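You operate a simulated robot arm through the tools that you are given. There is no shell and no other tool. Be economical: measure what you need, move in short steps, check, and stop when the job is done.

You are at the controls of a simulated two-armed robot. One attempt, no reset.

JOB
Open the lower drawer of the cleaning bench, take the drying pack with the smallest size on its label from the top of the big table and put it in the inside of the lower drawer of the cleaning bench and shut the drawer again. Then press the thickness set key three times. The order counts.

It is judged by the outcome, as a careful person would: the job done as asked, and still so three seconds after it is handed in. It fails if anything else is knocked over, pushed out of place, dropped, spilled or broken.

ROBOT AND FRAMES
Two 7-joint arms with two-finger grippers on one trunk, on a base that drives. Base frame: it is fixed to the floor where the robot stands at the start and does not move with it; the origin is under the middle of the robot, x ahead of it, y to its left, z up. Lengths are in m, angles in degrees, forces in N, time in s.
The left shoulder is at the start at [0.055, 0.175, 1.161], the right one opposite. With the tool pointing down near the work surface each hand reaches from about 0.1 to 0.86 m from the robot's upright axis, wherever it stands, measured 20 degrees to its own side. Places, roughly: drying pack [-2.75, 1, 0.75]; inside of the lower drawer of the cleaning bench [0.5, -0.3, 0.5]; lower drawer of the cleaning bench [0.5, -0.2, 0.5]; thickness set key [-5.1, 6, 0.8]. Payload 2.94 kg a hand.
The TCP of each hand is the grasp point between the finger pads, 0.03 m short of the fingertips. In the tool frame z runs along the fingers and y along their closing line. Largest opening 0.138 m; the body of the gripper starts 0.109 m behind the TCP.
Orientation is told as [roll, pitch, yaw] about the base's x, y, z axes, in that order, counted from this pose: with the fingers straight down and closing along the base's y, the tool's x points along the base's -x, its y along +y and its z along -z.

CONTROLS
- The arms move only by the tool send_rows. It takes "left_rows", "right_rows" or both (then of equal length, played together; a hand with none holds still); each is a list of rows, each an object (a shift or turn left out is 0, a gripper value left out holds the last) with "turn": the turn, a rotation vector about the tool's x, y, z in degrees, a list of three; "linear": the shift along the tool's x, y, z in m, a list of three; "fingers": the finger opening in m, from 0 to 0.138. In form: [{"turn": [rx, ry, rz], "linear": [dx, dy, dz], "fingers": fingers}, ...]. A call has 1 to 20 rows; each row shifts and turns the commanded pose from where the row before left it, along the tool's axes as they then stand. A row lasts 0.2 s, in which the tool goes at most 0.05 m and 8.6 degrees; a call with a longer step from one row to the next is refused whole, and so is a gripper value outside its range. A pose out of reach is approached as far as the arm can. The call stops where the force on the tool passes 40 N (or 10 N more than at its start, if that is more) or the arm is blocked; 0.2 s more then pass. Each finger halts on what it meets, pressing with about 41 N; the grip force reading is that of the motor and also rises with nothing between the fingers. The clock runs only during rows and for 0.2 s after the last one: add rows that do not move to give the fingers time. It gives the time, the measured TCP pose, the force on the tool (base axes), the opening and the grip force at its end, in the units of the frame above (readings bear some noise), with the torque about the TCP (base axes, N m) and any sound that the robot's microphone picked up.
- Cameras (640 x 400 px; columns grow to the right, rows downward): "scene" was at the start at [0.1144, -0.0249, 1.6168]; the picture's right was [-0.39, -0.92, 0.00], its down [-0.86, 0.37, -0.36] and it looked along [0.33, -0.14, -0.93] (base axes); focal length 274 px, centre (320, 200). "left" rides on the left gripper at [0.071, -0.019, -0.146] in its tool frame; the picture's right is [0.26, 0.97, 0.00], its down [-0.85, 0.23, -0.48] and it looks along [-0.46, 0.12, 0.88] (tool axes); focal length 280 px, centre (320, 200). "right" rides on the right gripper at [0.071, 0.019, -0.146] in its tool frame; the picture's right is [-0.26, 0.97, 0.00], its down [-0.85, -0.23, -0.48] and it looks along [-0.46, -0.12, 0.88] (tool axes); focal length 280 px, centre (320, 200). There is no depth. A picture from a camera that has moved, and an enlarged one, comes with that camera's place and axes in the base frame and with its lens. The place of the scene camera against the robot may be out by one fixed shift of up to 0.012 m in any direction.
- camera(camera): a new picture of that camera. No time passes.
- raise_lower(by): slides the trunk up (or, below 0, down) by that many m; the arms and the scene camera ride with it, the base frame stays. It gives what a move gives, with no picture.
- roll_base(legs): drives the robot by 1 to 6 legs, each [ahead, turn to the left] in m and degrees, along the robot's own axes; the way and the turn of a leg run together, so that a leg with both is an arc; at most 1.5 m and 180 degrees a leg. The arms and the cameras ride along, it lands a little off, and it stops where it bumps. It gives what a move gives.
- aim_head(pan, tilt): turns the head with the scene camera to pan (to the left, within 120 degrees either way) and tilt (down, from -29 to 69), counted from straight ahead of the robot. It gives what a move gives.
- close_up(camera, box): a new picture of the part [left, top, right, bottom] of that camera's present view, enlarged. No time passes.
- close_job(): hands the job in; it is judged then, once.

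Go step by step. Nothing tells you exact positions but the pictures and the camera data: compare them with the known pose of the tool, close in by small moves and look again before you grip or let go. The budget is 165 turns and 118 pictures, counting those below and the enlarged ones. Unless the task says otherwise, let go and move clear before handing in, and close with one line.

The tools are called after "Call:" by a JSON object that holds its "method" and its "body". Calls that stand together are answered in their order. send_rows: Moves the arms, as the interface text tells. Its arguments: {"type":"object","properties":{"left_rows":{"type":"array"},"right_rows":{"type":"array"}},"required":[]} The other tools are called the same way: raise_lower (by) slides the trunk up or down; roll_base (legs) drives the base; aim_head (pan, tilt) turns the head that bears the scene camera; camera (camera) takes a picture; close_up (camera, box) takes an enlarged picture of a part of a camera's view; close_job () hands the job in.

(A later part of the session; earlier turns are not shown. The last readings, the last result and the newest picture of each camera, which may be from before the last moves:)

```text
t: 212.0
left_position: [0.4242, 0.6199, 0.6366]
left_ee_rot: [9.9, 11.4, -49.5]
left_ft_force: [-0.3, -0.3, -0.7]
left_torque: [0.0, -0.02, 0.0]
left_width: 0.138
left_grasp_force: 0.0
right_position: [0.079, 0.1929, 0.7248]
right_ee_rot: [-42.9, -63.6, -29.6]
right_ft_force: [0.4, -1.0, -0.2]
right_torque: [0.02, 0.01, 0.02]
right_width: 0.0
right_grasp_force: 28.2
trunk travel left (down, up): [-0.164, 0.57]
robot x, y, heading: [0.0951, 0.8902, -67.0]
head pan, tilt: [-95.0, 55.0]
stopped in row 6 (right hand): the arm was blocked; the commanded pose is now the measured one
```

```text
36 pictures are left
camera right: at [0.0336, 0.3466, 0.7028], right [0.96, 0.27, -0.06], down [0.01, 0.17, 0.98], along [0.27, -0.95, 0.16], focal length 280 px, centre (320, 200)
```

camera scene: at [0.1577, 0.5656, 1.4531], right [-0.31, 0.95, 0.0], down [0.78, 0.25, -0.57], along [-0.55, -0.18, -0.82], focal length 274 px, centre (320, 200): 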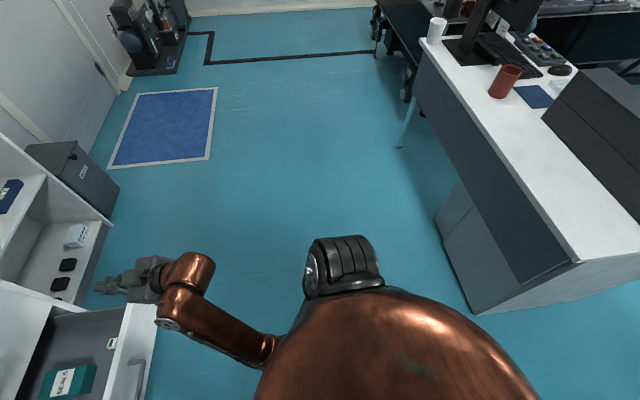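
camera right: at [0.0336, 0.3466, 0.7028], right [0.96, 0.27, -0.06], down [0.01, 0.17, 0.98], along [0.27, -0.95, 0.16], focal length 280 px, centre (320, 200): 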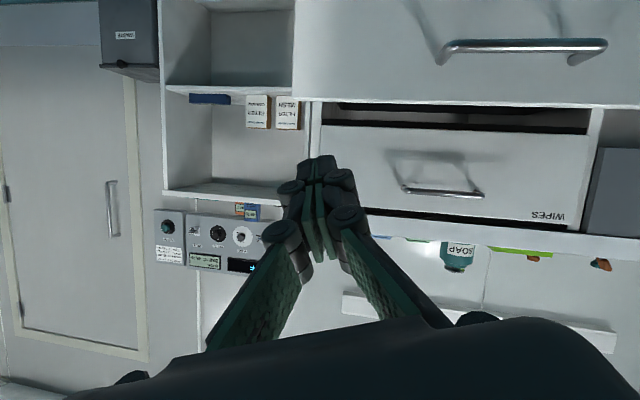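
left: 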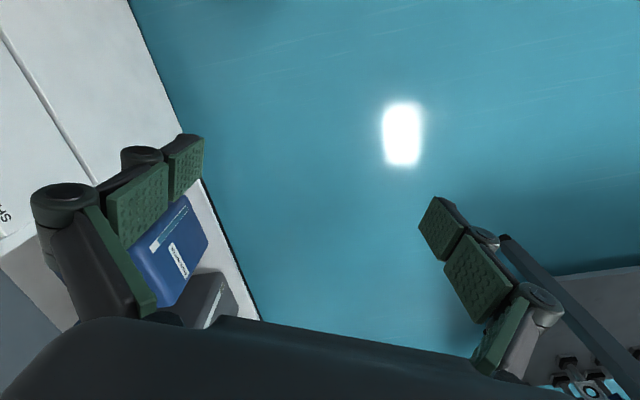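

The fist points at the drawer face. I lower the trunk 0.12 m and turn 4° left so it meets the face nearer the middle.

Call:
{"method": "raise_lower", "body": {"by": -0.12}}

Call:
{"method": "roll_base", "body": {"legs": [[0, 4]]}}

Call:
{"method": "camera", "body": {"camera": "right"}}

```text
t: 213.5
left_position: [0.4273, 0.6283, 0.495]
left_ee_rot: [11.6, 19.1, -49.1]
left_ft_force: [0.1, 1.2, -0.1]
left_torque: [-0.04, -0.03, 0.0]
left_width: 0.1379
left_grasp_force: 0.1
right_position: [0.0853, 0.1992, 0.6382]
right_ee_rot: [-45.2, -64.9, -27.5]
right_ft_force: [0.3, -0.2, 0.6]
right_torque: [0.03, -0.02, 0.01]
right_width: 0.0
right_grasp_force: 28.2
trunk travel left (down, up): [-0.044, 0.69]
robot x, y, heading: [0.093, 0.89, -67.1]
head pan, tilt: [-95.0, 55.0]
```

```text
t: 214.4
left_position: [0.4265, 0.6426, 0.481]
left_ee_rot: [3.7, 26.0, -35.2]
left_ft_force: [-0.1, 1.0, -0.5]
left_torque: [-0.06, -0.04, 0.03]
left_width: 0.1382
left_grasp_force: 0.1
right_position: [0.1252, 0.2016, 0.6365]
right_ee_rot: [-42.6, -66.0, -27.2]
right_ft_force: [0.0, -0.5, 0.1]
right_torque: [0.0, 0.05, 0.0]
right_width: 0.0
right_grasp_force: 28.4
trunk travel left (down, up): [-0.044, 0.69]
robot x, y, heading: [0.093, 0.8921, -64.2]
head pan, tilt: [-95.0, 55.0]
stopped in leg 1: the robot was blocked; the commanded pose is now the measured one
```

```text
35 pictures are left
camera right: at [0.0725, 0.354, 0.6108], right [0.95, 0.31, -0.03], down [-0.03, 0.19, 0.98], along [0.31, -0.93, 0.19], focal length 280 px, centre (320, 200)
```

right: 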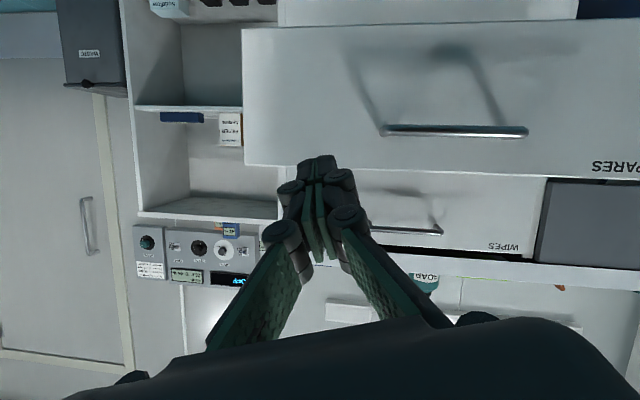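

The left arm seems to be pressing on my own base; I lift it forward and up first.

Call:
{"method": "send_rows", "body": {"left_rows": [{"linear": [-0.03, 0.0, -0.03]}, {"linear": [-0.03, 0, -0.03]}, {"linear": [-0.03, 0, -0.03]}, {"linear": [0, 0, -0.04]}, {"linear": [0, 0, -0.04]}, {"linear": [0, 0, -0.04]}]}}

Call:
{"method": "aim_head", "body": {"pan": 0, "tilt": 60}}

Call:
{"method": "camera", "body": {"camera": "scene"}}

```text
t: 215.8
left_position: [0.559, 0.5325, 0.6269]
left_ee_rot: [3.3, 26.1, -35.1]
left_ft_force: [0.4, -0.1, 0.7]
left_torque: [-0.02, 0.0, -0.01]
left_width: 0.138
left_grasp_force: 0.1
right_position: [0.1241, 0.2028, 0.6358]
right_ee_rot: [-42.6, -65.8, -27.1]
right_ft_force: [0.0, -0.6, 0.1]
right_torque: [-0.02, 0.05, -0.02]
right_width: 0.0
right_grasp_force: 28.1
trunk travel left (down, up): [-0.044, 0.69]
robot x, y, heading: [0.0931, 0.8882, -64.4]
head pan, tilt: [-95.0, 55.0]
```

```text
t: 217.5
left_position: [0.5614, 0.5343, 0.6267]
left_ee_rot: [3.5, 26.1, -35.1]
left_ft_force: [0.4, -0.7, 0.5]
left_torque: [-0.03, 0.01, -0.03]
left_width: 0.1381
left_grasp_force: 0.1
right_position: [0.1261, 0.2034, 0.6352]
right_ee_rot: [-42.6, -65.8, -27.1]
right_ft_force: [0.5, 0.4, -1.2]
right_torque: [0.01, 0.01, 0.0]
right_width: 0.0
right_grasp_force: 28.7
trunk travel left (down, up): [-0.044, 0.69]
robot x, y, heading: [0.0943, 0.8902, -64.3]
head pan, tilt: [0.0, 60.0]
```

```text
34 pictures are left
camera scene: at [0.2655, 0.5784, 1.3266], right [-0.9, -0.43, 0.01], down [-0.38, 0.78, -0.5], along [0.21, -0.46, -0.86], focal length 274 px, centre (320, 200)
```

scene: 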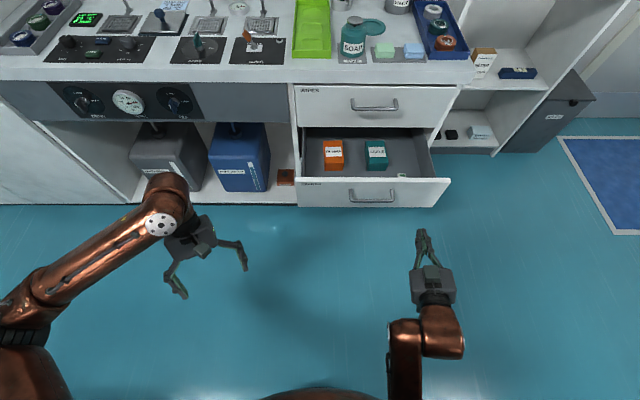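

The fist will meet the face right of the handle. I raise the left hand and pull it back so that it clears the counter while I push with the base.

Call:
{"method": "send_rows", "body": {"left_rows": [{"linear": [0.02, 0, -0.045]}, {"linear": [0.02, 0, -0.045]}, {"linear": [0.02, 0, -0.045]}, {"linear": [0.02, 0, -0.045]}, {"linear": [0.02, 0, -0.045]}, {"linear": [0.02, 0, -0.045]}]}}

Call:
{"method": "roll_base", "body": {"legs": [[0.13, 0]]}}

Call:
{"method": "camera", "body": {"camera": "scene"}}

```text
t: 219.1
left_position: [0.5568, 0.5114, 0.9264]
left_ee_rot: [3.6, 26.1, -35.0]
left_ft_force: [0.5, -1.0, 0.4]
left_torque: [0.01, 0.05, -0.01]
left_width: 0.1381
left_grasp_force: 0.0
right_position: [0.1236, 0.2014, 0.6346]
right_ee_rot: [-42.1, -65.7, -27.7]
right_ft_force: [-0.5, 0.8, -0.1]
right_torque: [0.0, 0.01, 0.02]
right_width: 0.0
right_grasp_force: 28.5
trunk travel left (down, up): [-0.044, 0.69]
robot x, y, heading: [0.0935, 0.8931, -64.3]
head pan, tilt: [0.0, 60.0]
stopped in row 6 (left hand): the arm was blocked; the commanded pose is now the measured one
```

```text
t: 220.4
left_position: [0.6191, 0.3832, 0.9188]
left_ee_rot: [4.2, 26.7, -34.5]
left_ft_force: [0.0, -0.1, 0.0]
left_torque: [-0.05, -0.04, 0.0]
left_width: 0.1379
left_grasp_force: 0.1
right_position: [0.1907, 0.0682, 0.6443]
right_ee_rot: [-44.3, -66.9, -25.0]
right_ft_force: [0.0, -0.2, 0.1]
right_torque: [0.03, 0.04, -0.07]
right_width: 0.0
right_grasp_force: 28.7
trunk travel left (down, up): [-0.044, 0.69]
robot x, y, heading: [0.1497, 0.7702, -64.1]
head pan, tilt: [0.0, 60.0]
```

```text
33 pictures are left
camera scene: at [0.3488, 0.3983, 1.3138], right [-0.9, -0.44, 0.01], down [-0.39, 0.8, -0.46], along [0.19, -0.42, -0.89], focal length 274 px, centre (320, 200)
```

scene: 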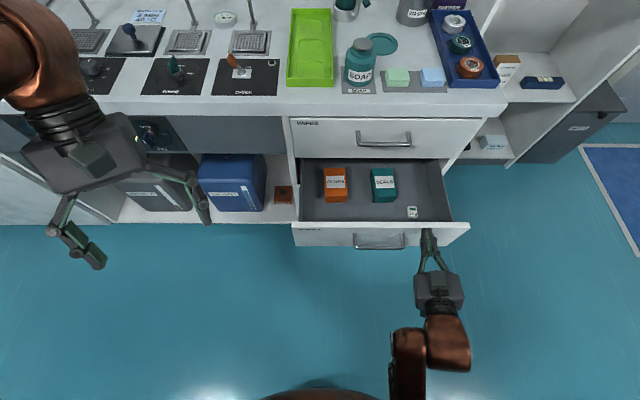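

The fingertips are about at the drawer face. I push with the base in short steps.

Call:
{"method": "roll_base", "body": {"legs": [[0.06, 0]]}}

Call:
{"method": "camera", "body": {"camera": "scene"}}

```text
t: 222.0
left_position: [0.5671, 0.5049, 0.9756]
left_ee_rot: [-5.5, 10.3, -32.1]
left_ft_force: [-1.8, -3.6, -0.2]
left_torque: [0.51, -0.17, -0.14]
left_width: 0.1379
left_grasp_force: 0.1
right_position: [0.3108, 0.1425, 0.7209]
right_ee_rot: [-12.8, -76.6, -56.7]
right_ft_force: [-2.1, -0.4, -1.6]
right_torque: [-0.1, -0.07, 0.23]
right_width: 0.0
right_grasp_force: 28.0
trunk travel left (down, up): [-0.044, 0.69]
robot x, y, heading: [0.1771, 0.7193, -64.5]
head pan, tilt: [0.0, 60.0]
stopped in leg 1: the robot was blocked; the commanded pose is now the measured one
```

```text
32 pictures are left
camera scene: at [0.367, 0.3613, 1.3168], right [-0.9, -0.43, 0.01], down [-0.39, 0.79, -0.47], along [0.2, -0.43, -0.88], focal length 274 px, centre (320, 200)
```

scene: 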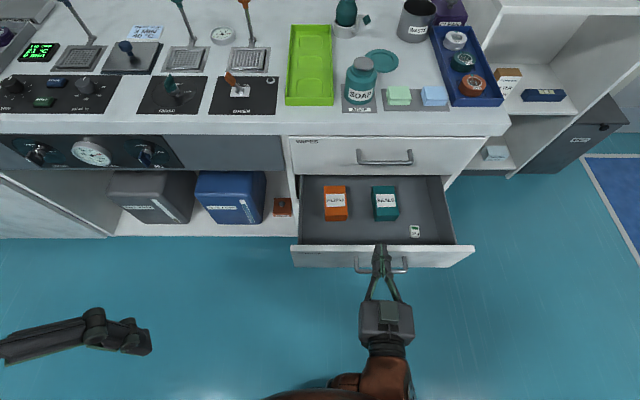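

At this lowest trunk height the arms hit their limits and shifted; the drawer is untouched. I back off and raise the trunk to the height that worked when opening.

Call:
{"method": "roll_base", "body": {"legs": [[-0.12, -3]]}}

Call:
{"method": "raise_lower", "body": {"by": 0.14}}

Call:
{"method": "camera", "body": {"camera": "scene"}}

```text
t: 222.7
left_position: [0.5581, 0.5307, 0.9859]
left_ee_rot: [-6.0, 10.5, -32.5]
left_ft_force: [0.2, 0.2, 0.1]
left_torque: [0.07, 0.0, -0.02]
left_width: 0.1381
left_grasp_force: 0.0
right_position: [0.3527, 0.1835, 0.8137]
right_ee_rot: [-125.4, -78.6, 67.1]
right_ft_force: [0.3, -0.3, -0.7]
right_torque: [0.01, 0.05, -0.02]
right_width: 0.0001
right_grasp_force: 28.6
trunk travel left (down, up): [-0.044, 0.69]
robot x, y, heading: [0.1746, 0.7203, -64.1]
head pan, tilt: [0.0, 60.0]
stopped in leg 1: the force on the tool passed its limit at 75 N (the readings are from after the stop); the commanded pose is now the measured one
```

```text
t: 224.3
left_position: [0.5542, 0.5147, 1.1078]
left_ee_rot: [-4.4, 12.0, -32.4]
left_ft_force: [-0.3, 0.4, 0.0]
left_torque: [0.03, -0.01, -0.01]
left_width: 0.138
left_grasp_force: 0.0
right_position: [0.3484, 0.1722, 0.9264]
right_ee_rot: [-121.6, -79.9, 63.3]
right_ft_force: [0.9, 0.6, 0.0]
right_torque: [0.01, 0.0, 0.0]
right_width: 0.0
right_grasp_force: 28.3
trunk travel left (down, up): [-0.184, 0.55]
robot x, y, heading: [0.1743, 0.7223, -63.9]
head pan, tilt: [0.0, 60.0]
```

```text
31 pictures are left
camera scene: at [0.284, 0.5079, 1.4688], right [-0.9, -0.44, 0.0], down [-0.38, 0.78, -0.5], along [0.22, -0.45, -0.87], focal length 274 px, centre (320, 200)
```

scene: 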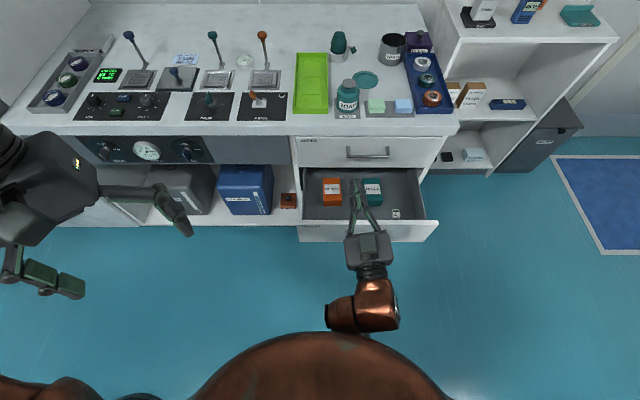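

Call:
{"method": "roll_base", "body": {"legs": [[-0.15, 0]]}}

Call:
{"method": "camera", "body": {"camera": "right"}}

```text
t: 225.7
left_position: [0.4868, 0.6513, 1.1076]
left_ee_rot: [-4.5, 11.8, -32.4]
left_ft_force: [-0.4, 0.5, 0.1]
left_torque: [-0.07, -0.05, 0.02]
left_width: 0.138
left_grasp_force: 0.0
right_position: [0.282, 0.3099, 0.9275]
right_ee_rot: [-121.9, -79.8, 63.7]
right_ft_force: [1.0, 1.7, 0.2]
right_torque: [0.03, -0.02, -0.02]
right_width: 0.0
right_grasp_force: 28.7
trunk travel left (down, up): [-0.184, 0.55]
robot x, y, heading: [0.1084, 0.8559, -64.0]
head pan, tilt: [0.0, 60.0]
```

```text
30 pictures are left
camera right: at [0.2148, 0.4297, 0.8409], right [0.83, 0.54, 0.11], down [-0.38, 0.41, 0.83], along [0.4, -0.73, 0.55], focal length 280 px, centre (320, 200)
```

right: 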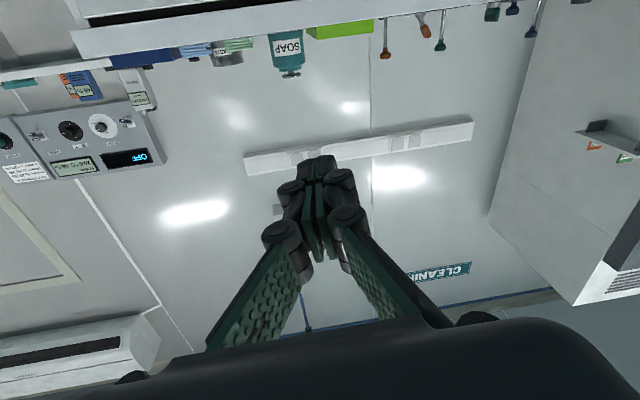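

The tool points forward at z 0.93. I move it forward-right, then down to the drawer-face height.

Call:
{"method": "send_rows", "body": {"right_rows": [{"linear": [0, -0.025, 0.03]}, {"linear": [0, -0.025, 0.03]}, {"linear": [0, -0.025, 0.03]}, {"linear": [0, -0.025, 0.03]}, {"linear": [0.04, 0, 0]}, {"linear": [0.04, 0, 0]}, {"linear": [0.04, 0, 0]}, {"linear": [0.04, 0, 0]}, {"linear": [0.04, 0, 0]}, {"linear": [0.04, 0, 0]}]}}

Call:
{"method": "camera", "body": {"camera": "right"}}

```text
t: 227.9
left_position: [0.4873, 0.6497, 1.1081]
left_ee_rot: [-4.5, 11.8, -32.4]
left_ft_force: [-0.3, 0.1, -0.4]
left_torque: [-0.03, 0.02, 0.02]
left_width: 0.1379
left_grasp_force: 0.1
right_position: [0.2419, 0.1202, 0.7161]
right_ee_rot: [-121.8, -80.1, 63.7]
right_ft_force: [-0.5, -0.5, 0.0]
right_torque: [0.01, 0.01, 0.02]
right_width: 0.0002
right_grasp_force: 28.5
trunk travel left (down, up): [-0.184, 0.55]
robot x, y, heading: [0.1094, 0.8533, -64.2]
head pan, tilt: [0.0, 60.0]
```

```text
29 pictures are left
camera right: at [0.175, 0.2412, 0.6307], right [0.83, 0.54, 0.12], down [-0.38, 0.41, 0.83], along [0.4, -0.73, 0.55], focal length 280 px, centre (320, 200)
```

right: 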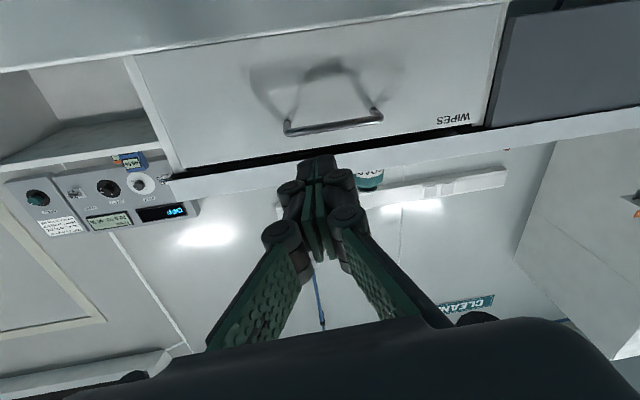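

Slightly too close to the handle; back off 7 cm and 6 cm right, then down.

Call:
{"method": "send_rows", "body": {"right_rows": [{"linear": [0, -0.025, -0.035]}, {"linear": [0, -0.025, -0.035]}, {"linear": [0.04, 0, 0]}, {"linear": [0.04, 0, 0]}, {"linear": [0.03, 0, 0]}]}}

Call:
{"method": "camera", "body": {"camera": "right"}}

Call:
{"method": "camera", "body": {"camera": "scene"}}

```text
t: 229.1
left_position: [0.4877, 0.6513, 1.1084]
left_ee_rot: [-4.5, 11.8, -32.4]
left_ft_force: [-1.1, -0.5, -0.2]
left_torque: [0.04, -0.01, 0.0]
left_width: 0.1381
left_grasp_force: 0.0
right_position: [0.1559, 0.134, 0.6116]
right_ee_rot: [-121.9, -80.0, 63.7]
right_ft_force: [0.6, -0.1, -0.1]
right_torque: [-0.01, -0.01, 0.01]
right_width: 0.0
right_grasp_force: 28.9
trunk travel left (down, up): [-0.184, 0.55]
robot x, y, heading: [0.1083, 0.8537, -64.2]
head pan, tilt: [0.0, 60.0]
```

```text
28 pictures are left
camera right: at [0.0879, 0.2546, 0.5254], right [0.83, 0.54, 0.12], down [-0.38, 0.41, 0.83], along [0.4, -0.73, 0.55], focal length 280 px, centre (320, 200)
```

right: 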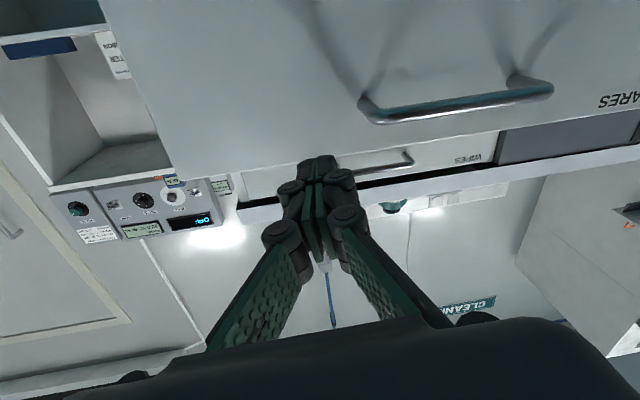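

```text
27 pictures are left
camera scene: at [0.2181, 0.6431, 1.4691], right [-0.9, -0.44, 0.0], down [-0.38, 0.78, -0.5], along [0.22, -0.45, -0.87], focal length 274 px, centre (320, 200)
```

scene: 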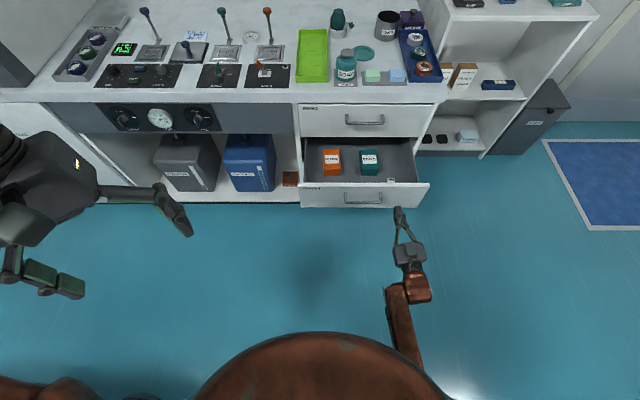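

Fist is at z 0.61, 8 cm before the face, right of the handle. Pushing with the base now.

Call:
{"method": "roll_base", "body": {"legs": [[0.12, 0]]}}

Call:
{"method": "camera", "body": {"camera": "scene"}}

```text
t: 230.3
left_position: [0.5412, 0.5399, 1.107]
left_ee_rot: [-4.4, 12.0, -32.5]
left_ft_force: [0.5, -0.1, 0.4]
left_torque: [0.12, 0.05, 0.0]
left_width: 0.1381
left_grasp_force: 0.0
right_position: [0.2082, 0.0246, 0.6101]
right_ee_rot: [-121.0, -80.1, 62.8]
right_ft_force: [0.9, -0.9, -1.4]
right_torque: [-0.06, -0.07, 0.03]
right_width: 0.0
right_grasp_force: 28.7
trunk travel left (down, up): [-0.184, 0.55]
robot x, y, heading: [0.1664, 0.7446, -64.0]
head pan, tilt: [0.0, 60.0]
```

```text
26 pictures are left
camera scene: at [0.2719, 0.5326, 1.4685], right [-0.9, -0.44, 0.0], down [-0.38, 0.78, -0.5], along [0.22, -0.45, -0.87], focal length 274 px, centre (320, 200)
```

scene: 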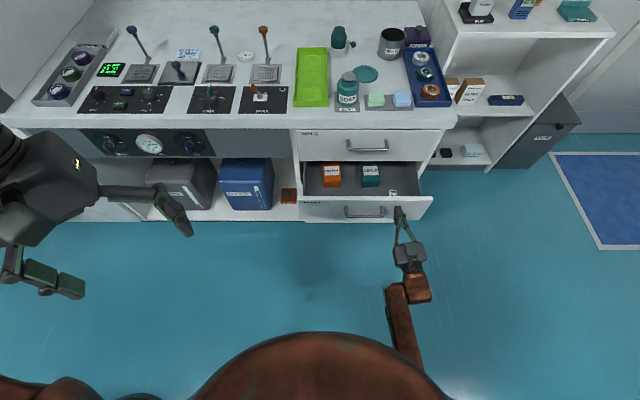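

It's sliding in. Continue.

Call:
{"method": "roll_base", "body": {"legs": [[0.09, -2]]}}

Call:
{"method": "roll_base", "body": {"legs": [[0.06, -1]]}}

Call:
{"method": "camera", "body": {"camera": "scene"}}

```text
t: 231.5
left_position: [0.5742, 0.4438, 1.1065]
left_ee_rot: [-4.4, 11.9, -34.4]
left_ft_force: [0.6, -0.6, 0.5]
left_torque: [0.11, 0.05, -0.06]
left_width: 0.1381
left_grasp_force: 0.0
right_position: [0.2226, -0.0592, 0.6107]
right_ee_rot: [-121.1, -80.0, 60.9]
right_ft_force: [0.1, -0.6, 0.4]
right_torque: [-0.05, -0.03, 0.04]
right_width: 0.0001
right_grasp_force: 28.4
trunk travel left (down, up): [-0.184, 0.55]
robot x, y, heading: [0.2006, 0.6653, -65.9]
head pan, tilt: [0.0, 60.0]
```

```text
t: 232.4
left_position: [0.5932, 0.3837, 1.107]
left_ee_rot: [-4.3, 12.0, -35.4]
left_ft_force: [0.9, -1.6, -0.3]
left_torque: [0.16, 0.04, -0.04]
left_width: 0.1378
left_grasp_force: 0.1
right_position: [0.2337, -0.1131, 0.6101]
right_ee_rot: [-121.1, -80.2, 60.1]
right_ft_force: [-0.5, -0.8, -0.5]
right_torque: [-0.1, -0.06, 0.02]
right_width: 0.0
right_grasp_force: 28.8
trunk travel left (down, up): [-0.184, 0.55]
robot x, y, heading: [0.2263, 0.6103, -66.8]
head pan, tilt: [0.0, 60.0]
```

```text
25 pictures are left
camera scene: at [0.3234, 0.39, 1.4687], right [-0.92, -0.39, 0.0], down [-0.34, 0.8, -0.5], along [0.19, -0.46, -0.87], focal length 274 px, centre (320, 200)
```

scene: 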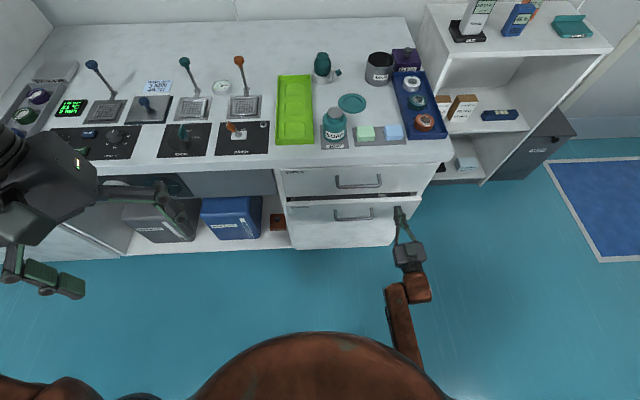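

Almost shut; a few cm to go.

Call:
{"method": "roll_base", "body": {"legs": [[0.045, 0]]}}

Call:
{"method": "close_up", "body": {"camera": "scene", "box": [250, 120, 470, 260]}}

```text
t: 233.4
left_position: [0.608, 0.347, 1.108]
left_ee_rot: [-4.3, 12.0, -35.5]
left_ft_force: [-0.5, 0.4, 0.4]
left_torque: [-0.05, -0.02, 0.04]
left_width: 0.1381
left_grasp_force: 0.1
right_position: [0.2479, -0.1472, 0.613]
right_ee_rot: [-123.1, -79.9, 62.1]
right_ft_force: [0.2, 0.5, -0.1]
right_torque: [0.06, 0.01, 0.01]
right_width: 0.0
right_grasp_force: 28.4
trunk travel left (down, up): [-0.184, 0.55]
robot x, y, heading: [0.2409, 0.5685, -67.0]
head pan, tilt: [0.0, 60.0]
stopped in leg 1: the force on the tool passed its limit at 224 N (the readings are from after the stop); the commanded pose is now the measured one
```

```text
2.86 times, centred on (360, 190) of scene
camera zoom: at [0.3375, 0.3558, 1.4693], right [-0.92, -0.39, 0.0], down [-0.34, 0.8, -0.5], along [0.2, -0.46, -0.87], focal length 784 px, centre (206, 229)
```

zoom: 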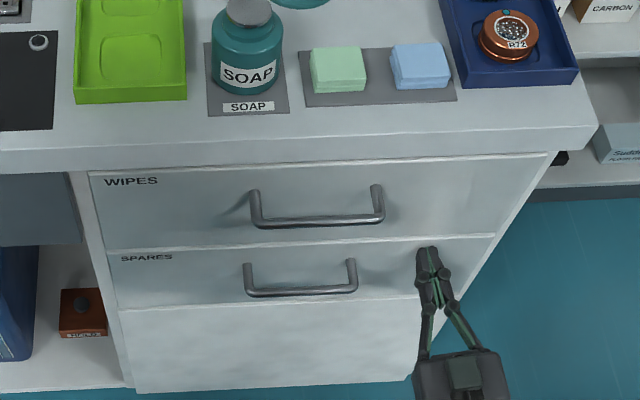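

The SPARES drawer is shut. Next is the thickness key at about (-5.1, 6, 0.8): I back off, raise the trunk and turn the right tool down for travel.

Call:
{"method": "roll_base", "body": {"legs": [[-0.2, 0]]}}

Call:
{"method": "raise_lower", "body": {"by": 0.35}}

Call:
{"method": "send_rows", "body": {"right_rows": [{"turn": [0, 8.2, 0]}, {"turn": [0, 8.2, 0]}, {"turn": [0, 8.2, 0]}, {"turn": [0, 8.2, 0]}, {"turn": [0, 8.2, 0]}, {"turn": [0, 8.2, 0]}, {"turn": [0, 8.2, 0]}, {"turn": [0, 8.2, 0]}, {"turn": [0, 8.2, 0]}, {"turn": [0, 8.2, 0]}, {"turn": [0, 8.2, 0]}, {"linear": [0.04, 0, 0]}, {"linear": [0.04, 0, 0]}, {"linear": [0.04, 0, 0]}, {"linear": [0.04, 0, 0]}]}}

Call:
{"method": "camera", "body": {"camera": "scene"}}

```text
t: 235.0
left_position: [0.5296, 0.5331, 1.1084]
left_ee_rot: [-4.4, 11.9, -35.2]
left_ft_force: [0.1, -0.4, 0.7]
left_torque: [-0.03, -0.05, 0.01]
left_width: 0.1381
left_grasp_force: 0.0
right_position: [0.1699, 0.0364, 0.6131]
right_ee_rot: [-123.3, -79.7, 62.1]
right_ft_force: [-0.1, 0.6, 0.2]
right_torque: [0.01, 0.0, 0.03]
right_width: 0.0
right_grasp_force: 28.0
trunk travel left (down, up): [-0.184, 0.55]
robot x, y, heading: [0.1605, 0.7569, -67.2]
head pan, tilt: [0.0, 60.0]
```

```text
t: 238.4
left_position: [0.5306, 0.5317, 1.4574]
left_ee_rot: [-4.4, 12.0, -35.3]
left_ft_force: [-0.1, -0.8, 0.1]
left_torque: [-0.02, 0.04, 0.03]
left_width: 0.138
left_grasp_force: 0.0
right_position: [0.1707, 0.0367, 0.9627]
right_ee_rot: [-123.0, -79.8, 61.9]
right_ft_force: [-0.5, -0.3, -0.3]
right_torque: [0.0, 0.0, -0.01]
right_width: 0.0
right_grasp_force: 28.1
trunk travel left (down, up): [-0.534, 0.2]
robot x, y, heading: [0.1659, 0.7548, -66.9]
head pan, tilt: [0.0, 60.0]
```

```text
t: 241.6
left_position: [0.5282, 0.5328, 1.4576]
left_ee_rot: [-4.4, 11.9, -35.4]
left_ft_force: [-0.6, -0.1, -0.1]
left_torque: [-0.01, -0.04, 0.0]
left_width: 0.138
left_grasp_force: 0.0
right_position: [0.0921, 0.1758, 0.9483]
right_ee_rot: [-8.5, -5.4, -60.6]
right_ft_force: [-0.3, -0.2, 0.2]
right_torque: [-0.02, -0.03, 0.0]
right_width: 0.0001
right_grasp_force: 28.9
trunk travel left (down, up): [-0.534, 0.2]
robot x, y, heading: [0.1624, 0.7558, -66.9]
head pan, tilt: [0.0, 60.0]
```

```text
23 pictures are left
camera scene: at [0.1897, 0.7023, 1.8265], right [-0.92, -0.39, 0.0], down [-0.34, 0.8, -0.5], along [0.2, -0.46, -0.87], focal length 274 px, centre (320, 200)
```

scene: 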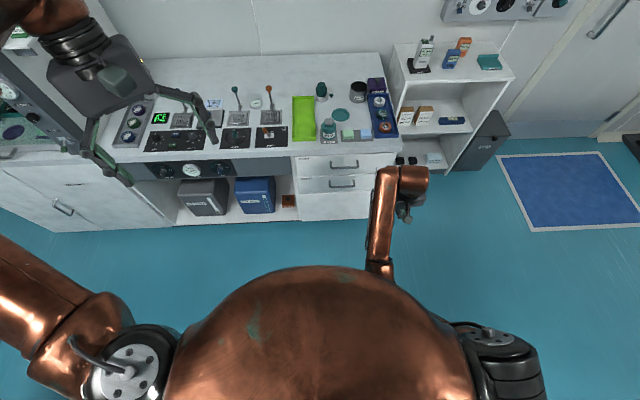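

Drawer closed, all in order. I bring the left hand down into a compact pose, then look along the way with a head turn.

Call:
{"method": "send_rows", "body": {"left_rows": [{"linear": [0, 0, 0.045]}, {"linear": [0, 0, 0.045]}, {"linear": [0, 0, 0.045]}, {"linear": [0, 0, 0.045]}, {"linear": [0, 0, 0.045]}, {"linear": [0, 0, 0.045]}, {"linear": [0, 0, 0.045]}, {"linear": [0, 0, 0.045]}]}}

Call:
{"method": "roll_base", "body": {"legs": [[0, 110]]}}

Call:
{"method": "aim_head", "body": {"pan": 75, "tilt": 22}}

Call:
{"method": "camera", "body": {"camera": "scene"}}

```text
t: 243.4
left_position: [0.4838, 0.5454, 1.2495]
left_ee_rot: [-4.3, 12.1, -35.3]
left_ft_force: [-0.6, 0.5, 0.2]
left_torque: [-0.05, -0.01, 0.05]
left_width: 0.1378
left_grasp_force: 0.1
left hand out of reach, approached as far as the arm can: row 5, 6, 7, 8
right_position: [0.0926, 0.1749, 0.9462]
right_ee_rot: [-8.6, -5.2, -60.7]
right_ft_force: [0.2, 0.6, 0.4]
right_torque: [-0.01, 0.02, 0.0]
right_width: 0.0002
right_grasp_force: 28.4
trunk travel left (down, up): [-0.534, 0.2]
robot x, y, heading: [0.1617, 0.758, -67.1]
head pan, tilt: [0.0, 60.0]
```

```text
t: 248.4
left_position: [0.25, 1.1323, 1.2512]
left_ee_rot: [-4.3, 12.0, 74.8]
left_ft_force: [-0.1, 0.2, -0.3]
left_torque: [0.02, 0.02, -0.01]
left_width: 0.1381
left_grasp_force: 0.1
right_position: [0.7333, 0.8921, 0.9466]
right_ee_rot: [-8.5, -5.3, 49.3]
right_ft_force: [0.1, 0.8, -0.1]
right_torque: [-0.01, 0.0, 0.01]
right_width: 0.0
right_grasp_force: 28.1
trunk travel left (down, up): [-0.534, 0.2]
robot x, y, heading: [0.1628, 0.7561, 43.3]
head pan, tilt: [0.0, 60.0]
```

```text
t: 249.9
left_position: [0.251, 1.1302, 1.2498]
left_ee_rot: [-4.3, 12.0, 74.9]
left_ft_force: [-0.6, 0.0, 0.3]
left_torque: [-0.01, 0.0, -0.03]
left_width: 0.1379
left_grasp_force: 0.1
right_position: [0.7325, 0.8922, 0.9476]
right_ee_rot: [-8.5, -5.2, 49.5]
right_ft_force: [-0.3, -0.9, -0.1]
right_torque: [-0.04, -0.03, -0.02]
right_width: 0.0
right_grasp_force: 28.9
trunk travel left (down, up): [-0.534, 0.2]
robot x, y, heading: [0.1622, 0.7551, 43.1]
head pan, tilt: [75.0, 22.0]
```

```text
22 pictures are left
camera scene: at [0.1178, 0.8287, 1.8813], right [0.88, 0.47, 0.0], down [0.18, -0.33, -0.93], along [-0.44, 0.82, -0.38], focal length 274 px, centre (320, 200)
```

scene: 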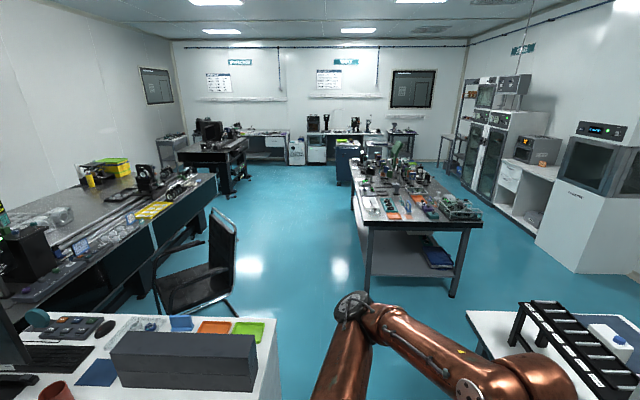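

A clear overview: the target bearing falls on the dark table ahead-left. I zoom in there.

Call:
{"method": "close_up", "body": {"camera": "scene", "box": [165, 100, 305, 200]}}

```text
4.00 times, centred on (235, 150) of scene
camera zoom: at [0.1178, 0.8287, 1.8813], right [0.88, 0.47, 0.0], down [0.18, -0.33, -0.93], along [-0.44, 0.82, -0.38], focal length 1098 px, centre (660, 400)
```

zoom: 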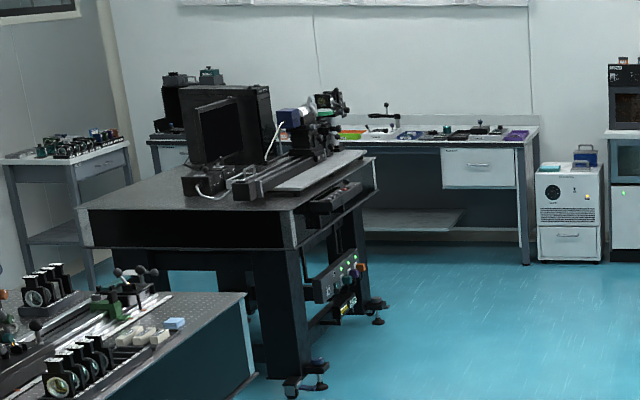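

The key must be on the rear wall bench behind the dark table. I raise the trunk for clearance and drive along a planned path through the gap between the desk and white table.

Call:
{"method": "raise_lower", "body": {"by": 0.19}}

Call:
{"method": "roll_base", "body": {"legs": [[0, 39], [0.416, 0], [0, 35.8], [0.95, 0]]}}

```text
t: 252.0
left_position: [0.2503, 1.1302, 1.4407]
left_ee_rot: [-4.4, 12.0, 74.9]
left_ft_force: [0.5, 0.2, -0.4]
left_torque: [0.0, 0.01, -0.07]
left_width: 0.1383
left_grasp_force: 0.1
right_position: [0.7321, 0.892, 1.1369]
right_ee_rot: [-8.4, -5.3, 49.4]
right_ft_force: [0.3, -1.2, -0.5]
right_torque: [0.01, 0.01, -0.02]
right_width: 0.0
right_grasp_force: 28.4
trunk travel left (down, up): [-0.724, 0.01]
robot x, y, heading: [0.1612, 0.7558, 43.5]
head pan, tilt: [75.0, 22.0]
```

```text
t: 262.7
left_position: [-0.5707, 2.1893, 1.4412]
left_ee_rot: [-4.3, 12.0, 150.1]
left_ft_force: [-0.8, 0.1, 0.8]
left_torque: [-0.03, 0.0, -0.02]
left_width: 0.138
left_grasp_force: 0.1
right_position: [-0.2175, 2.5944, 1.1359]
right_ee_rot: [-8.5, -5.3, 124.6]
right_ft_force: [0.4, 0.4, -0.7]
right_torque: [0.03, 0.0, 0.01]
right_width: 0.0003
right_grasp_force: 28.4
trunk travel left (down, up): [-0.724, 0.01]
robot x, y, heading: [-0.2305, 2.0088, 118.5]
head pan, tilt: [75.0, 22.0]
```

Call:
{"method": "roll_base", "body": {"legs": [[0, 17.8], [1.388, 0], [0, -3.5], [1.5, 0]]}}

Call:
{"method": "aim_head", "body": {"pan": 0, "tilt": 20}}

Call:
{"method": "camera", "body": {"camera": "scene"}}

```text
t: 278.2
left_position: [-2.6264, 4.2239, 1.4411]
left_ee_rot: [-4.2, 12.1, 162.7]
left_ft_force: [-0.6, -0.4, 1.2]
left_torque: [0.0, 0.01, 0.0]
left_width: 0.1378
left_grasp_force: 0.0
right_position: [-2.369, 4.6979, 1.137]
right_ee_rot: [-8.4, -5.2, 137.5]
right_ft_force: [-0.2, 0.1, -0.2]
right_torque: [0.0, -0.01, 0.0]
right_width: 0.0
right_grasp_force: 28.0
trunk travel left (down, up): [-0.724, 0.01]
robot x, y, heading: [-2.2543, 4.1274, 131.1]
head pan, tilt: [75.0, 22.0]
```

```text
t: 279.7
left_position: [-2.6266, 4.2236, 1.4403]
left_ee_rot: [-4.3, 11.9, 162.8]
left_ft_force: [-0.6, 0.2, 0.9]
left_torque: [0.0, 0.01, 0.03]
left_width: 0.138
left_grasp_force: 0.1
right_position: [-2.3697, 4.6971, 1.1374]
right_ee_rot: [-8.5, -5.2, 137.6]
right_ft_force: [0.0, 0.1, 0.0]
right_torque: [0.01, -0.03, 0.01]
right_width: 0.0002
right_grasp_force: 28.6
trunk travel left (down, up): [-0.724, 0.01]
robot x, y, heading: [-2.2552, 4.1252, 130.8]
head pan, tilt: [0.0, 20.0]
```

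```text
20 pictures are left
camera scene: at [-2.296, 4.1743, 2.0743], right [0.75, 0.66, 0.0], down [0.23, -0.26, -0.94], along [-0.62, 0.71, -0.34], focal length 274 px, centre (320, 200)
```

scene: 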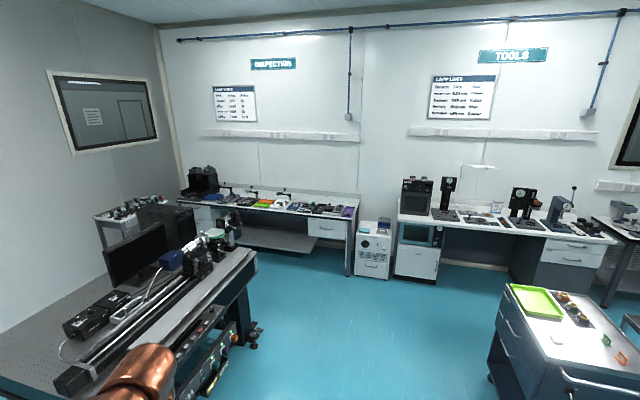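

The "INSPECTION" bench holds the target around the middle. Zooming.

Call:
{"method": "close_up", "body": {"camera": "scene", "box": [180, 165, 370, 265]}}

```text
3.37 times, centred on (275, 215) of scene
camera zoom: at [-2.296, 4.1743, 2.0743], right [0.75, 0.66, 0.0], down [0.23, -0.26, -0.94], along [-0.62, 0.71, -0.34], focal length 925 px, centre (472, 150)
```

zoom: 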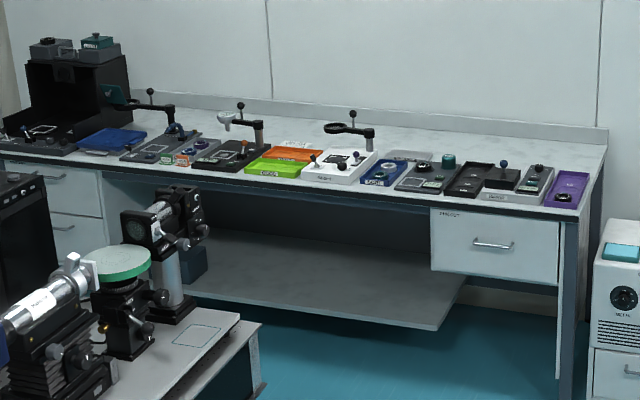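

I drive into the aisle in front of the inspection bench, stopping diagonal to the target.

Call:
{"method": "roll_base", "body": {"legs": [[0, -2.3], [1.2, 0], [1.2, 0], [0, 75.5], [0.5, 0]]}}

Call:
{"method": "aim_head", "body": {"pan": -45, "tilt": 40}}

Call:
{"method": "camera", "body": {"camera": "scene"}}

```text
t: 297.6
left_position: [-4.3705, 5.475, 1.4414]
left_ee_rot: [-4.2, 11.9, -125.2]
left_ft_force: [-1.1, 0.1, -0.2]
left_torque: [-0.02, -0.04, 0.0]
left_width: 0.138
left_grasp_force: 0.0
right_position: [-4.7413, 5.8653, 1.1364]
right_ee_rot: [-8.4, -5.3, -150.6]
right_ft_force: [0.2, -0.9, 0.1]
right_torque: [0.01, 0.02, 0.0]
right_width: 0.0
right_grasp_force: 28.8
trunk travel left (down, up): [-0.724, 0.01]
robot x, y, heading: [-4.1623, 5.7964, -156.9]
head pan, tilt: [0.0, 20.0]
```

```text
t: 298.7
left_position: [-4.3711, 5.4752, 1.4401]
left_ee_rot: [-4.3, 11.9, -125.2]
left_ft_force: [0.5, 0.7, 0.1]
left_torque: [0.01, -0.01, 0.0]
left_width: 0.1382
left_grasp_force: 0.1
right_position: [-4.7413, 5.8655, 1.137]
right_ee_rot: [-8.5, -5.2, -150.5]
right_ft_force: [1.0, 0.3, 0.0]
right_torque: [0.01, -0.02, -0.03]
right_width: 0.0002
right_grasp_force: 28.7
trunk travel left (down, up): [-0.724, 0.01]
robot x, y, heading: [-4.1606, 5.7964, -156.8]
head pan, tilt: [-45.0, 40.0]
```

```text
18 pictures are left
camera scene: at [-4.2127, 5.8328, 2.0429], right [0.37, 0.93, 0.0], down [0.6, -0.24, -0.77], along [-0.71, 0.29, -0.64], focal length 274 px, centre (320, 200)
```

scene: 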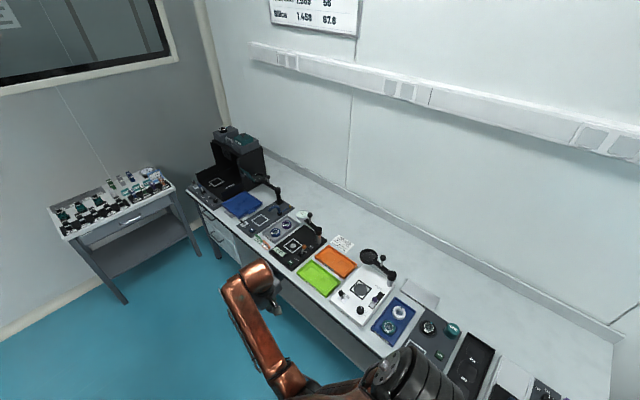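

Call:
{"method": "close_up", "body": {"camera": "scene", "box": [225, 195, 345, 275]}}

```text
5.00 times, centred on (285, 235) of scene
camera zoom: at [-4.2127, 5.8328, 2.0429], right [0.37, 0.93, 0.0], down [0.6, -0.24, -0.77], along [-0.71, 0.29, -0.64], focal length 1373 px, centre (495, 25)
```

zoom: 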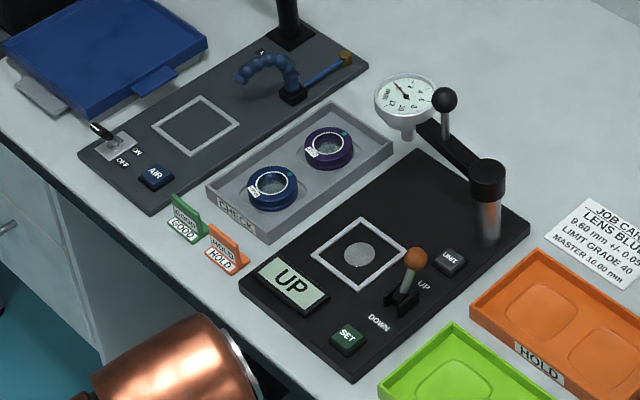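

Found it: the thickness gauge (black base, dial) with green SET key at about (-5.12, 6.03, 0.85), lever just behind it. I drive on and turn to face the bench squarely.

Call:
{"method": "roll_base", "body": {"legs": [[0, 2.4], [0.9, 0], [0, -86]]}}

Call:
{"method": "aim_head", "body": {"pan": -15, "tilt": 58}}

Call:
{"method": "camera", "body": {"camera": "scene"}}

```text
t: 307.6
left_position: [-5.3014, 5.5984, 1.4407]
left_ee_rot: [-4.2, 12.1, 149.3]
left_ft_force: [0.2, 0.3, 0.2]
left_torque: [0.01, -0.01, -0.04]
left_width: 0.1378
left_grasp_force: 0.1
right_position: [-4.9403, 5.9984, 1.1369]
right_ee_rot: [-8.5, -5.4, 123.9]
right_ft_force: [-0.1, -1.1, -0.3]
right_torque: [0.02, 0.0, 0.01]
right_width: 0.0
right_grasp_force: 28.5
trunk travel left (down, up): [-0.724, 0.01]
robot x, y, heading: [-4.9616, 5.4136, 117.7]
head pan, tilt: [-45.0, 40.0]
```

```text
t: 308.5
left_position: [-5.301, 5.5968, 1.44]
left_ee_rot: [-4.3, 11.8, 149.3]
left_ft_force: [-0.1, -0.3, 0.3]
left_torque: [-0.01, 0.03, 0.01]
left_width: 0.1383
left_grasp_force: 0.0
right_position: [-4.9416, 5.9964, 1.1368]
right_ee_rot: [-8.5, -5.3, 123.9]
right_ft_force: [-0.5, 0.1, 0.4]
right_torque: [0.04, 0.02, 0.05]
right_width: 0.0
right_grasp_force: 28.6
trunk travel left (down, up): [-0.724, 0.01]
robot x, y, heading: [-4.9634, 5.4088, 117.3]
head pan, tilt: [-15.0, 58.0]
```

```text
16 pictures are left
camera scene: at [-4.9625, 5.4585, 2.0186], right [0.98, 0.22, 0.0], down [0.18, -0.83, -0.53], along [-0.11, 0.52, -0.85], focal length 274 px, centre (320, 200)
```

scene: 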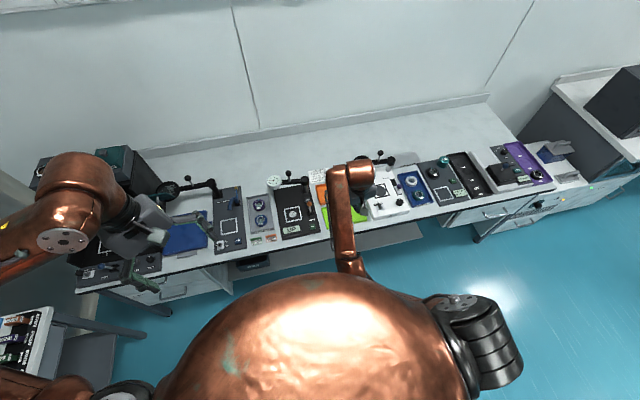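

Call:
{"method": "close_up", "body": {"camera": "scene", "box": [255, 175, 355, 245]}}

```text
5.71 times, centred on (305, 210) of scene
camera zoom: at [-4.9625, 5.4585, 2.0186], right [0.98, 0.22, 0.0], down [0.18, -0.83, -0.53], along [-0.11, 0.52, -0.85], focal length 1569 px, centre (406, 143)
```

zoom: 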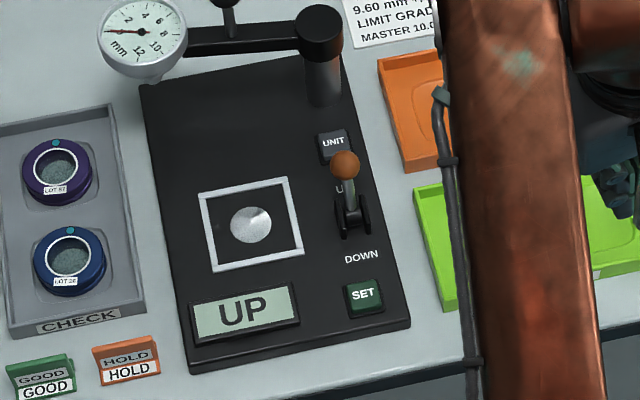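

Triangulated SET key: (-5.12, 6.033, 0.835). I level the tool, move over the key, and lower the trunk by 0.2 m.

Call:
{"method": "send_rows", "body": {"right_rows": [{"turn": [-8.3, 0, 0]}, {"turn": [0, 5.3, 6.6]}, {"linear": [-0.028, 0.035, 0]}, {"linear": [-0.028, 0.035, 0]}, {"linear": [-0.028, 0.035, 0]}, {"linear": [-0.028, 0.035, 0]}]}}

Call:
{"method": "raise_lower", "body": {"by": -0.19}}

Call:
{"method": "camera", "body": {"camera": "right"}}

```text
t: 309.9
left_position: [-5.304, 5.5977, 1.4399]
left_ee_rot: [-4.4, 11.9, 149.2]
left_ft_force: [-0.3, 0.1, 0.3]
left_torque: [0.0, -0.03, 0.03]
left_width: 0.1382
left_grasp_force: 0.0
right_position: [-5.1216, 6.0325, 1.138]
right_ee_rot: [0.2, 0.1, 117.3]
right_ft_force: [-0.2, 0.1, -0.7]
right_torque: [0.02, 0.02, 0.04]
right_width: 0.0001
right_grasp_force: 28.9
trunk travel left (down, up): [-0.724, 0.01]
robot x, y, heading: [-4.9606, 5.4106, 117.5]
head pan, tilt: [-15.0, 58.0]
```

```text
t: 312.0
left_position: [-5.3019, 5.5982, 1.2513]
left_ee_rot: [-4.4, 11.9, 149.3]
left_ft_force: [0.2, -0.1, -0.3]
left_torque: [0.02, 0.01, 0.0]
left_width: 0.138
left_grasp_force: 0.1
right_position: [-5.1174, 6.0333, 0.948]
right_ee_rot: [0.1, 0.0, 117.3]
right_ft_force: [-0.7, 1.1, 0.1]
right_torque: [-0.05, -0.02, 0.0]
right_width: 0.0
right_grasp_force: 27.8
trunk travel left (down, up): [-0.534, 0.2]
robot x, y, heading: [-4.9642, 5.4129, 117.6]
head pan, tilt: [-15.0, 58.0]
```

```text
14 pictures are left
camera right: at [-5.1022, 5.9602, 1.0936], right [-0.98, -0.21, 0.0], down [-0.18, 0.86, 0.48], along [-0.1, 0.47, -0.88], focal length 280 px, centre (320, 200)
```

right: 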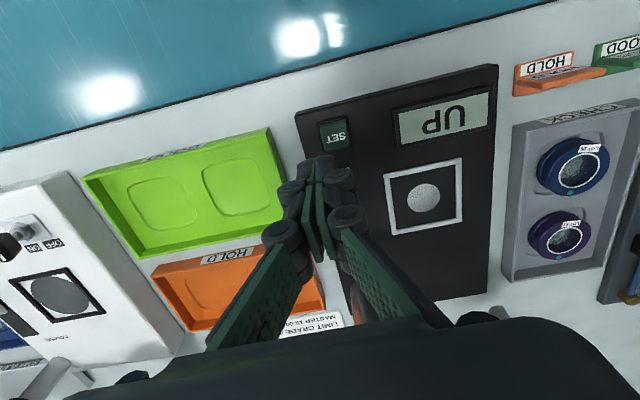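

Key is about 1.4 cm to the left of the tip. I correct and descend to 2 cm above.

Call:
{"method": "send_rows", "body": {"right_rows": [{"linear": [0, 0.014, 0]}, {"linear": [0, 0, 0.03]}, {"linear": [0, 0, 0.025]}]}}

Call:
{"method": "close_up", "body": {"camera": "right", "box": [240, 90, 420, 220]}}

```text
t: 312.8
left_position: [-5.3013, 5.5985, 1.2511]
left_ee_rot: [-4.3, 12.0, 149.2]
left_ft_force: [0.6, -1.0, -0.4]
left_torque: [0.01, -0.04, 0.0]
left_width: 0.1381
left_grasp_force: 0.0
right_position: [-5.1282, 6.0272, 0.8927]
right_ee_rot: [0.1, 0.1, 117.2]
right_ft_force: [-0.8, -0.7, 0.7]
right_torque: [0.03, -0.04, 0.01]
right_width: 0.0
right_grasp_force: 29.0
trunk travel left (down, up): [-0.534, 0.2]
robot x, y, heading: [-4.9597, 5.4094, 117.6]
head pan, tilt: [-15.0, 58.0]
```

```text
3.08 times, centred on (330, 155) of right
camera zoom: at [-5.114, 5.9541, 1.0382], right [-0.98, -0.21, 0.0], down [-0.18, 0.86, 0.48], along [-0.1, 0.47, -0.88], focal length 863 px, centre (289, 338)
```

zoom: 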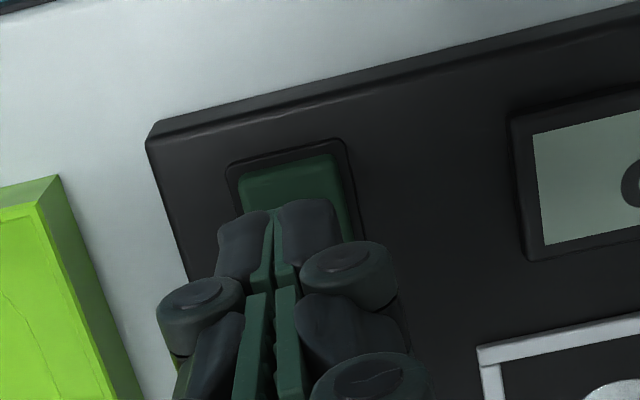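

The tip sits over the key centre. I go down gently to find contact for the first press.

Call:
{"method": "send_rows", "body": {"right_rows": [{"linear": [0, 0.002, 0.01]}, {"linear": [0, 0, 0.008]}, {"linear": [0, 0, 0.004]}]}}

Call:
{"method": "close_up", "body": {"camera": "right", "box": [240, 90, 420, 220]}}

```text
t: 313.6
left_position: [-5.3019, 5.5982, 1.2514]
left_ee_rot: [-4.3, 12.0, 149.3]
left_ft_force: [0.5, 0.1, 1.0]
left_torque: [0.0, -0.02, -0.03]
left_width: 0.138
left_grasp_force: 0.1
right_position: [-5.1306, 6.027, 0.8705]
right_ee_rot: [0.2, 0.0, 117.3]
right_ft_force: [-0.6, -0.2, 0.4]
right_torque: [0.01, 0.0, 0.01]
right_width: 0.0
right_grasp_force: 28.6
trunk travel left (down, up): [-0.534, 0.2]
robot x, y, heading: [-4.9587, 5.4125, 117.6]
head pan, tilt: [-15.0, 58.0]
```

```text
3.08 times, centred on (330, 155) of right
camera zoom: at [-5.1159, 5.9532, 1.0166], right [-0.98, -0.21, 0.0], down [-0.18, 0.86, 0.48], along [-0.1, 0.46, -0.88], focal length 863 px, centre (289, 338)
```

zoom: 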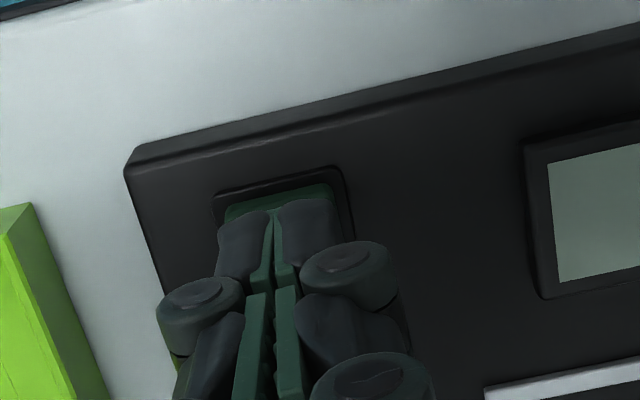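

Lined up; continuing down in 2 mm steps.

Call:
{"method": "send_rows", "body": {"right_rows": [{"linear": [0, 0, 0.002]}, {"linear": [0, 0, 0.002]}, {"linear": [0, 0, 0.002]}]}}

```text
t: 314.4
left_position: [-5.3015, 5.5976, 1.2511]
left_ee_rot: [-4.4, 12.0, 149.3]
left_ft_force: [-0.2, 0.3, -0.1]
left_torque: [-0.05, 0.04, -0.03]
left_width: 0.1381
left_grasp_force: 0.1
right_position: [-5.132, 6.0258, 0.866]
right_ee_rot: [0.1, 0.2, 117.3]
right_ft_force: [-0.4, 0.5, 0.3]
right_torque: [0.0, 0.02, -0.03]
right_width: 0.0
right_grasp_force: 29.4
trunk travel left (down, up): [-0.534, 0.2]
robot x, y, heading: [-4.9631, 5.4118, 117.7]
head pan, tilt: [-15.0, 58.0]
```

Call:
{"method": "send_rows", "body": {"right_rows": [{"linear": [0, 0, 0.002]}, {"linear": [0, 0, 0.002]}, {"linear": [0, 0, 0.002]}]}}

```text
t: 315.2
left_position: [-5.3014, 5.5978, 1.2507]
left_ee_rot: [-4.3, 12.0, 149.2]
left_ft_force: [0.1, 0.7, 0.2]
left_torque: [0.02, -0.01, 0.0]
left_width: 0.1382
left_grasp_force: 0.0
right_position: [-5.132, 6.0253, 0.8581]
right_ee_rot: [0.0, 0.0, 117.3]
right_ft_force: [-0.2, 0.1, -0.3]
right_torque: [-0.01, 0.01, 0.01]
right_width: 0.0003
right_grasp_force: 28.1
trunk travel left (down, up): [-0.534, 0.2]
robot x, y, heading: [-4.9656, 5.4164, 117.5]
head pan, tilt: [-15.0, 58.0]
```

No contact yet; I check the view and go on.

Call:
{"method": "send_rows", "body": {"right_rows": [{"linear": [0, 0, 0.002]}, {"linear": [0, 0, 0.002]}, {"linear": [0, 0, 0.002]}]}}

Call:
{"method": "close_up", "body": {"camera": "right", "box": [240, 90, 420, 220]}}

```text
t: 316.0
left_position: [-5.3012, 5.5979, 1.2508]
left_ee_rot: [-4.4, 12.1, 149.2]
left_ft_force: [1.2, -0.4, 0.2]
left_torque: [0.01, 0.01, 0.03]
left_width: 0.1379
left_grasp_force: 0.2
right_position: [-5.1313, 6.0266, 0.8522]
right_ee_rot: [0.1, 0.0, 117.3]
right_ft_force: [1.2, -0.4, 2.7]
right_torque: [0.02, -0.01, -0.02]
right_width: 0.0059
right_grasp_force: 28.5
trunk travel left (down, up): [-0.534, 0.2]
robot x, y, heading: [-4.9673, 5.4127, 117.7]
head pan, tilt: [-15.0, 58.0]
heard: click
```

```text
3.08 times, centred on (330, 155) of right
camera zoom: at [-5.1166, 5.9532, 0.9982], right [-0.98, -0.21, 0.0], down [-0.18, 0.86, 0.48], along [-0.1, 0.47, -0.88], focal length 863 px, centre (289, 338)
```

zoom: 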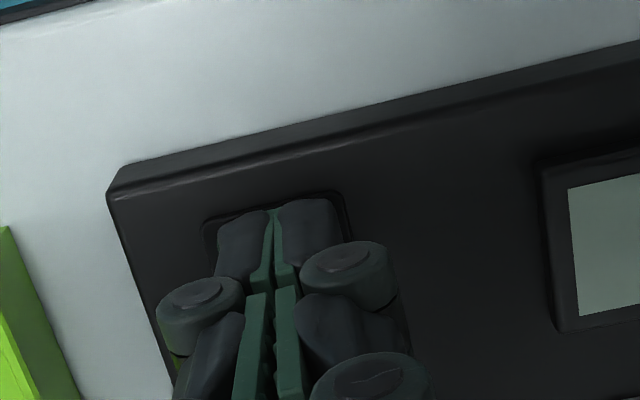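

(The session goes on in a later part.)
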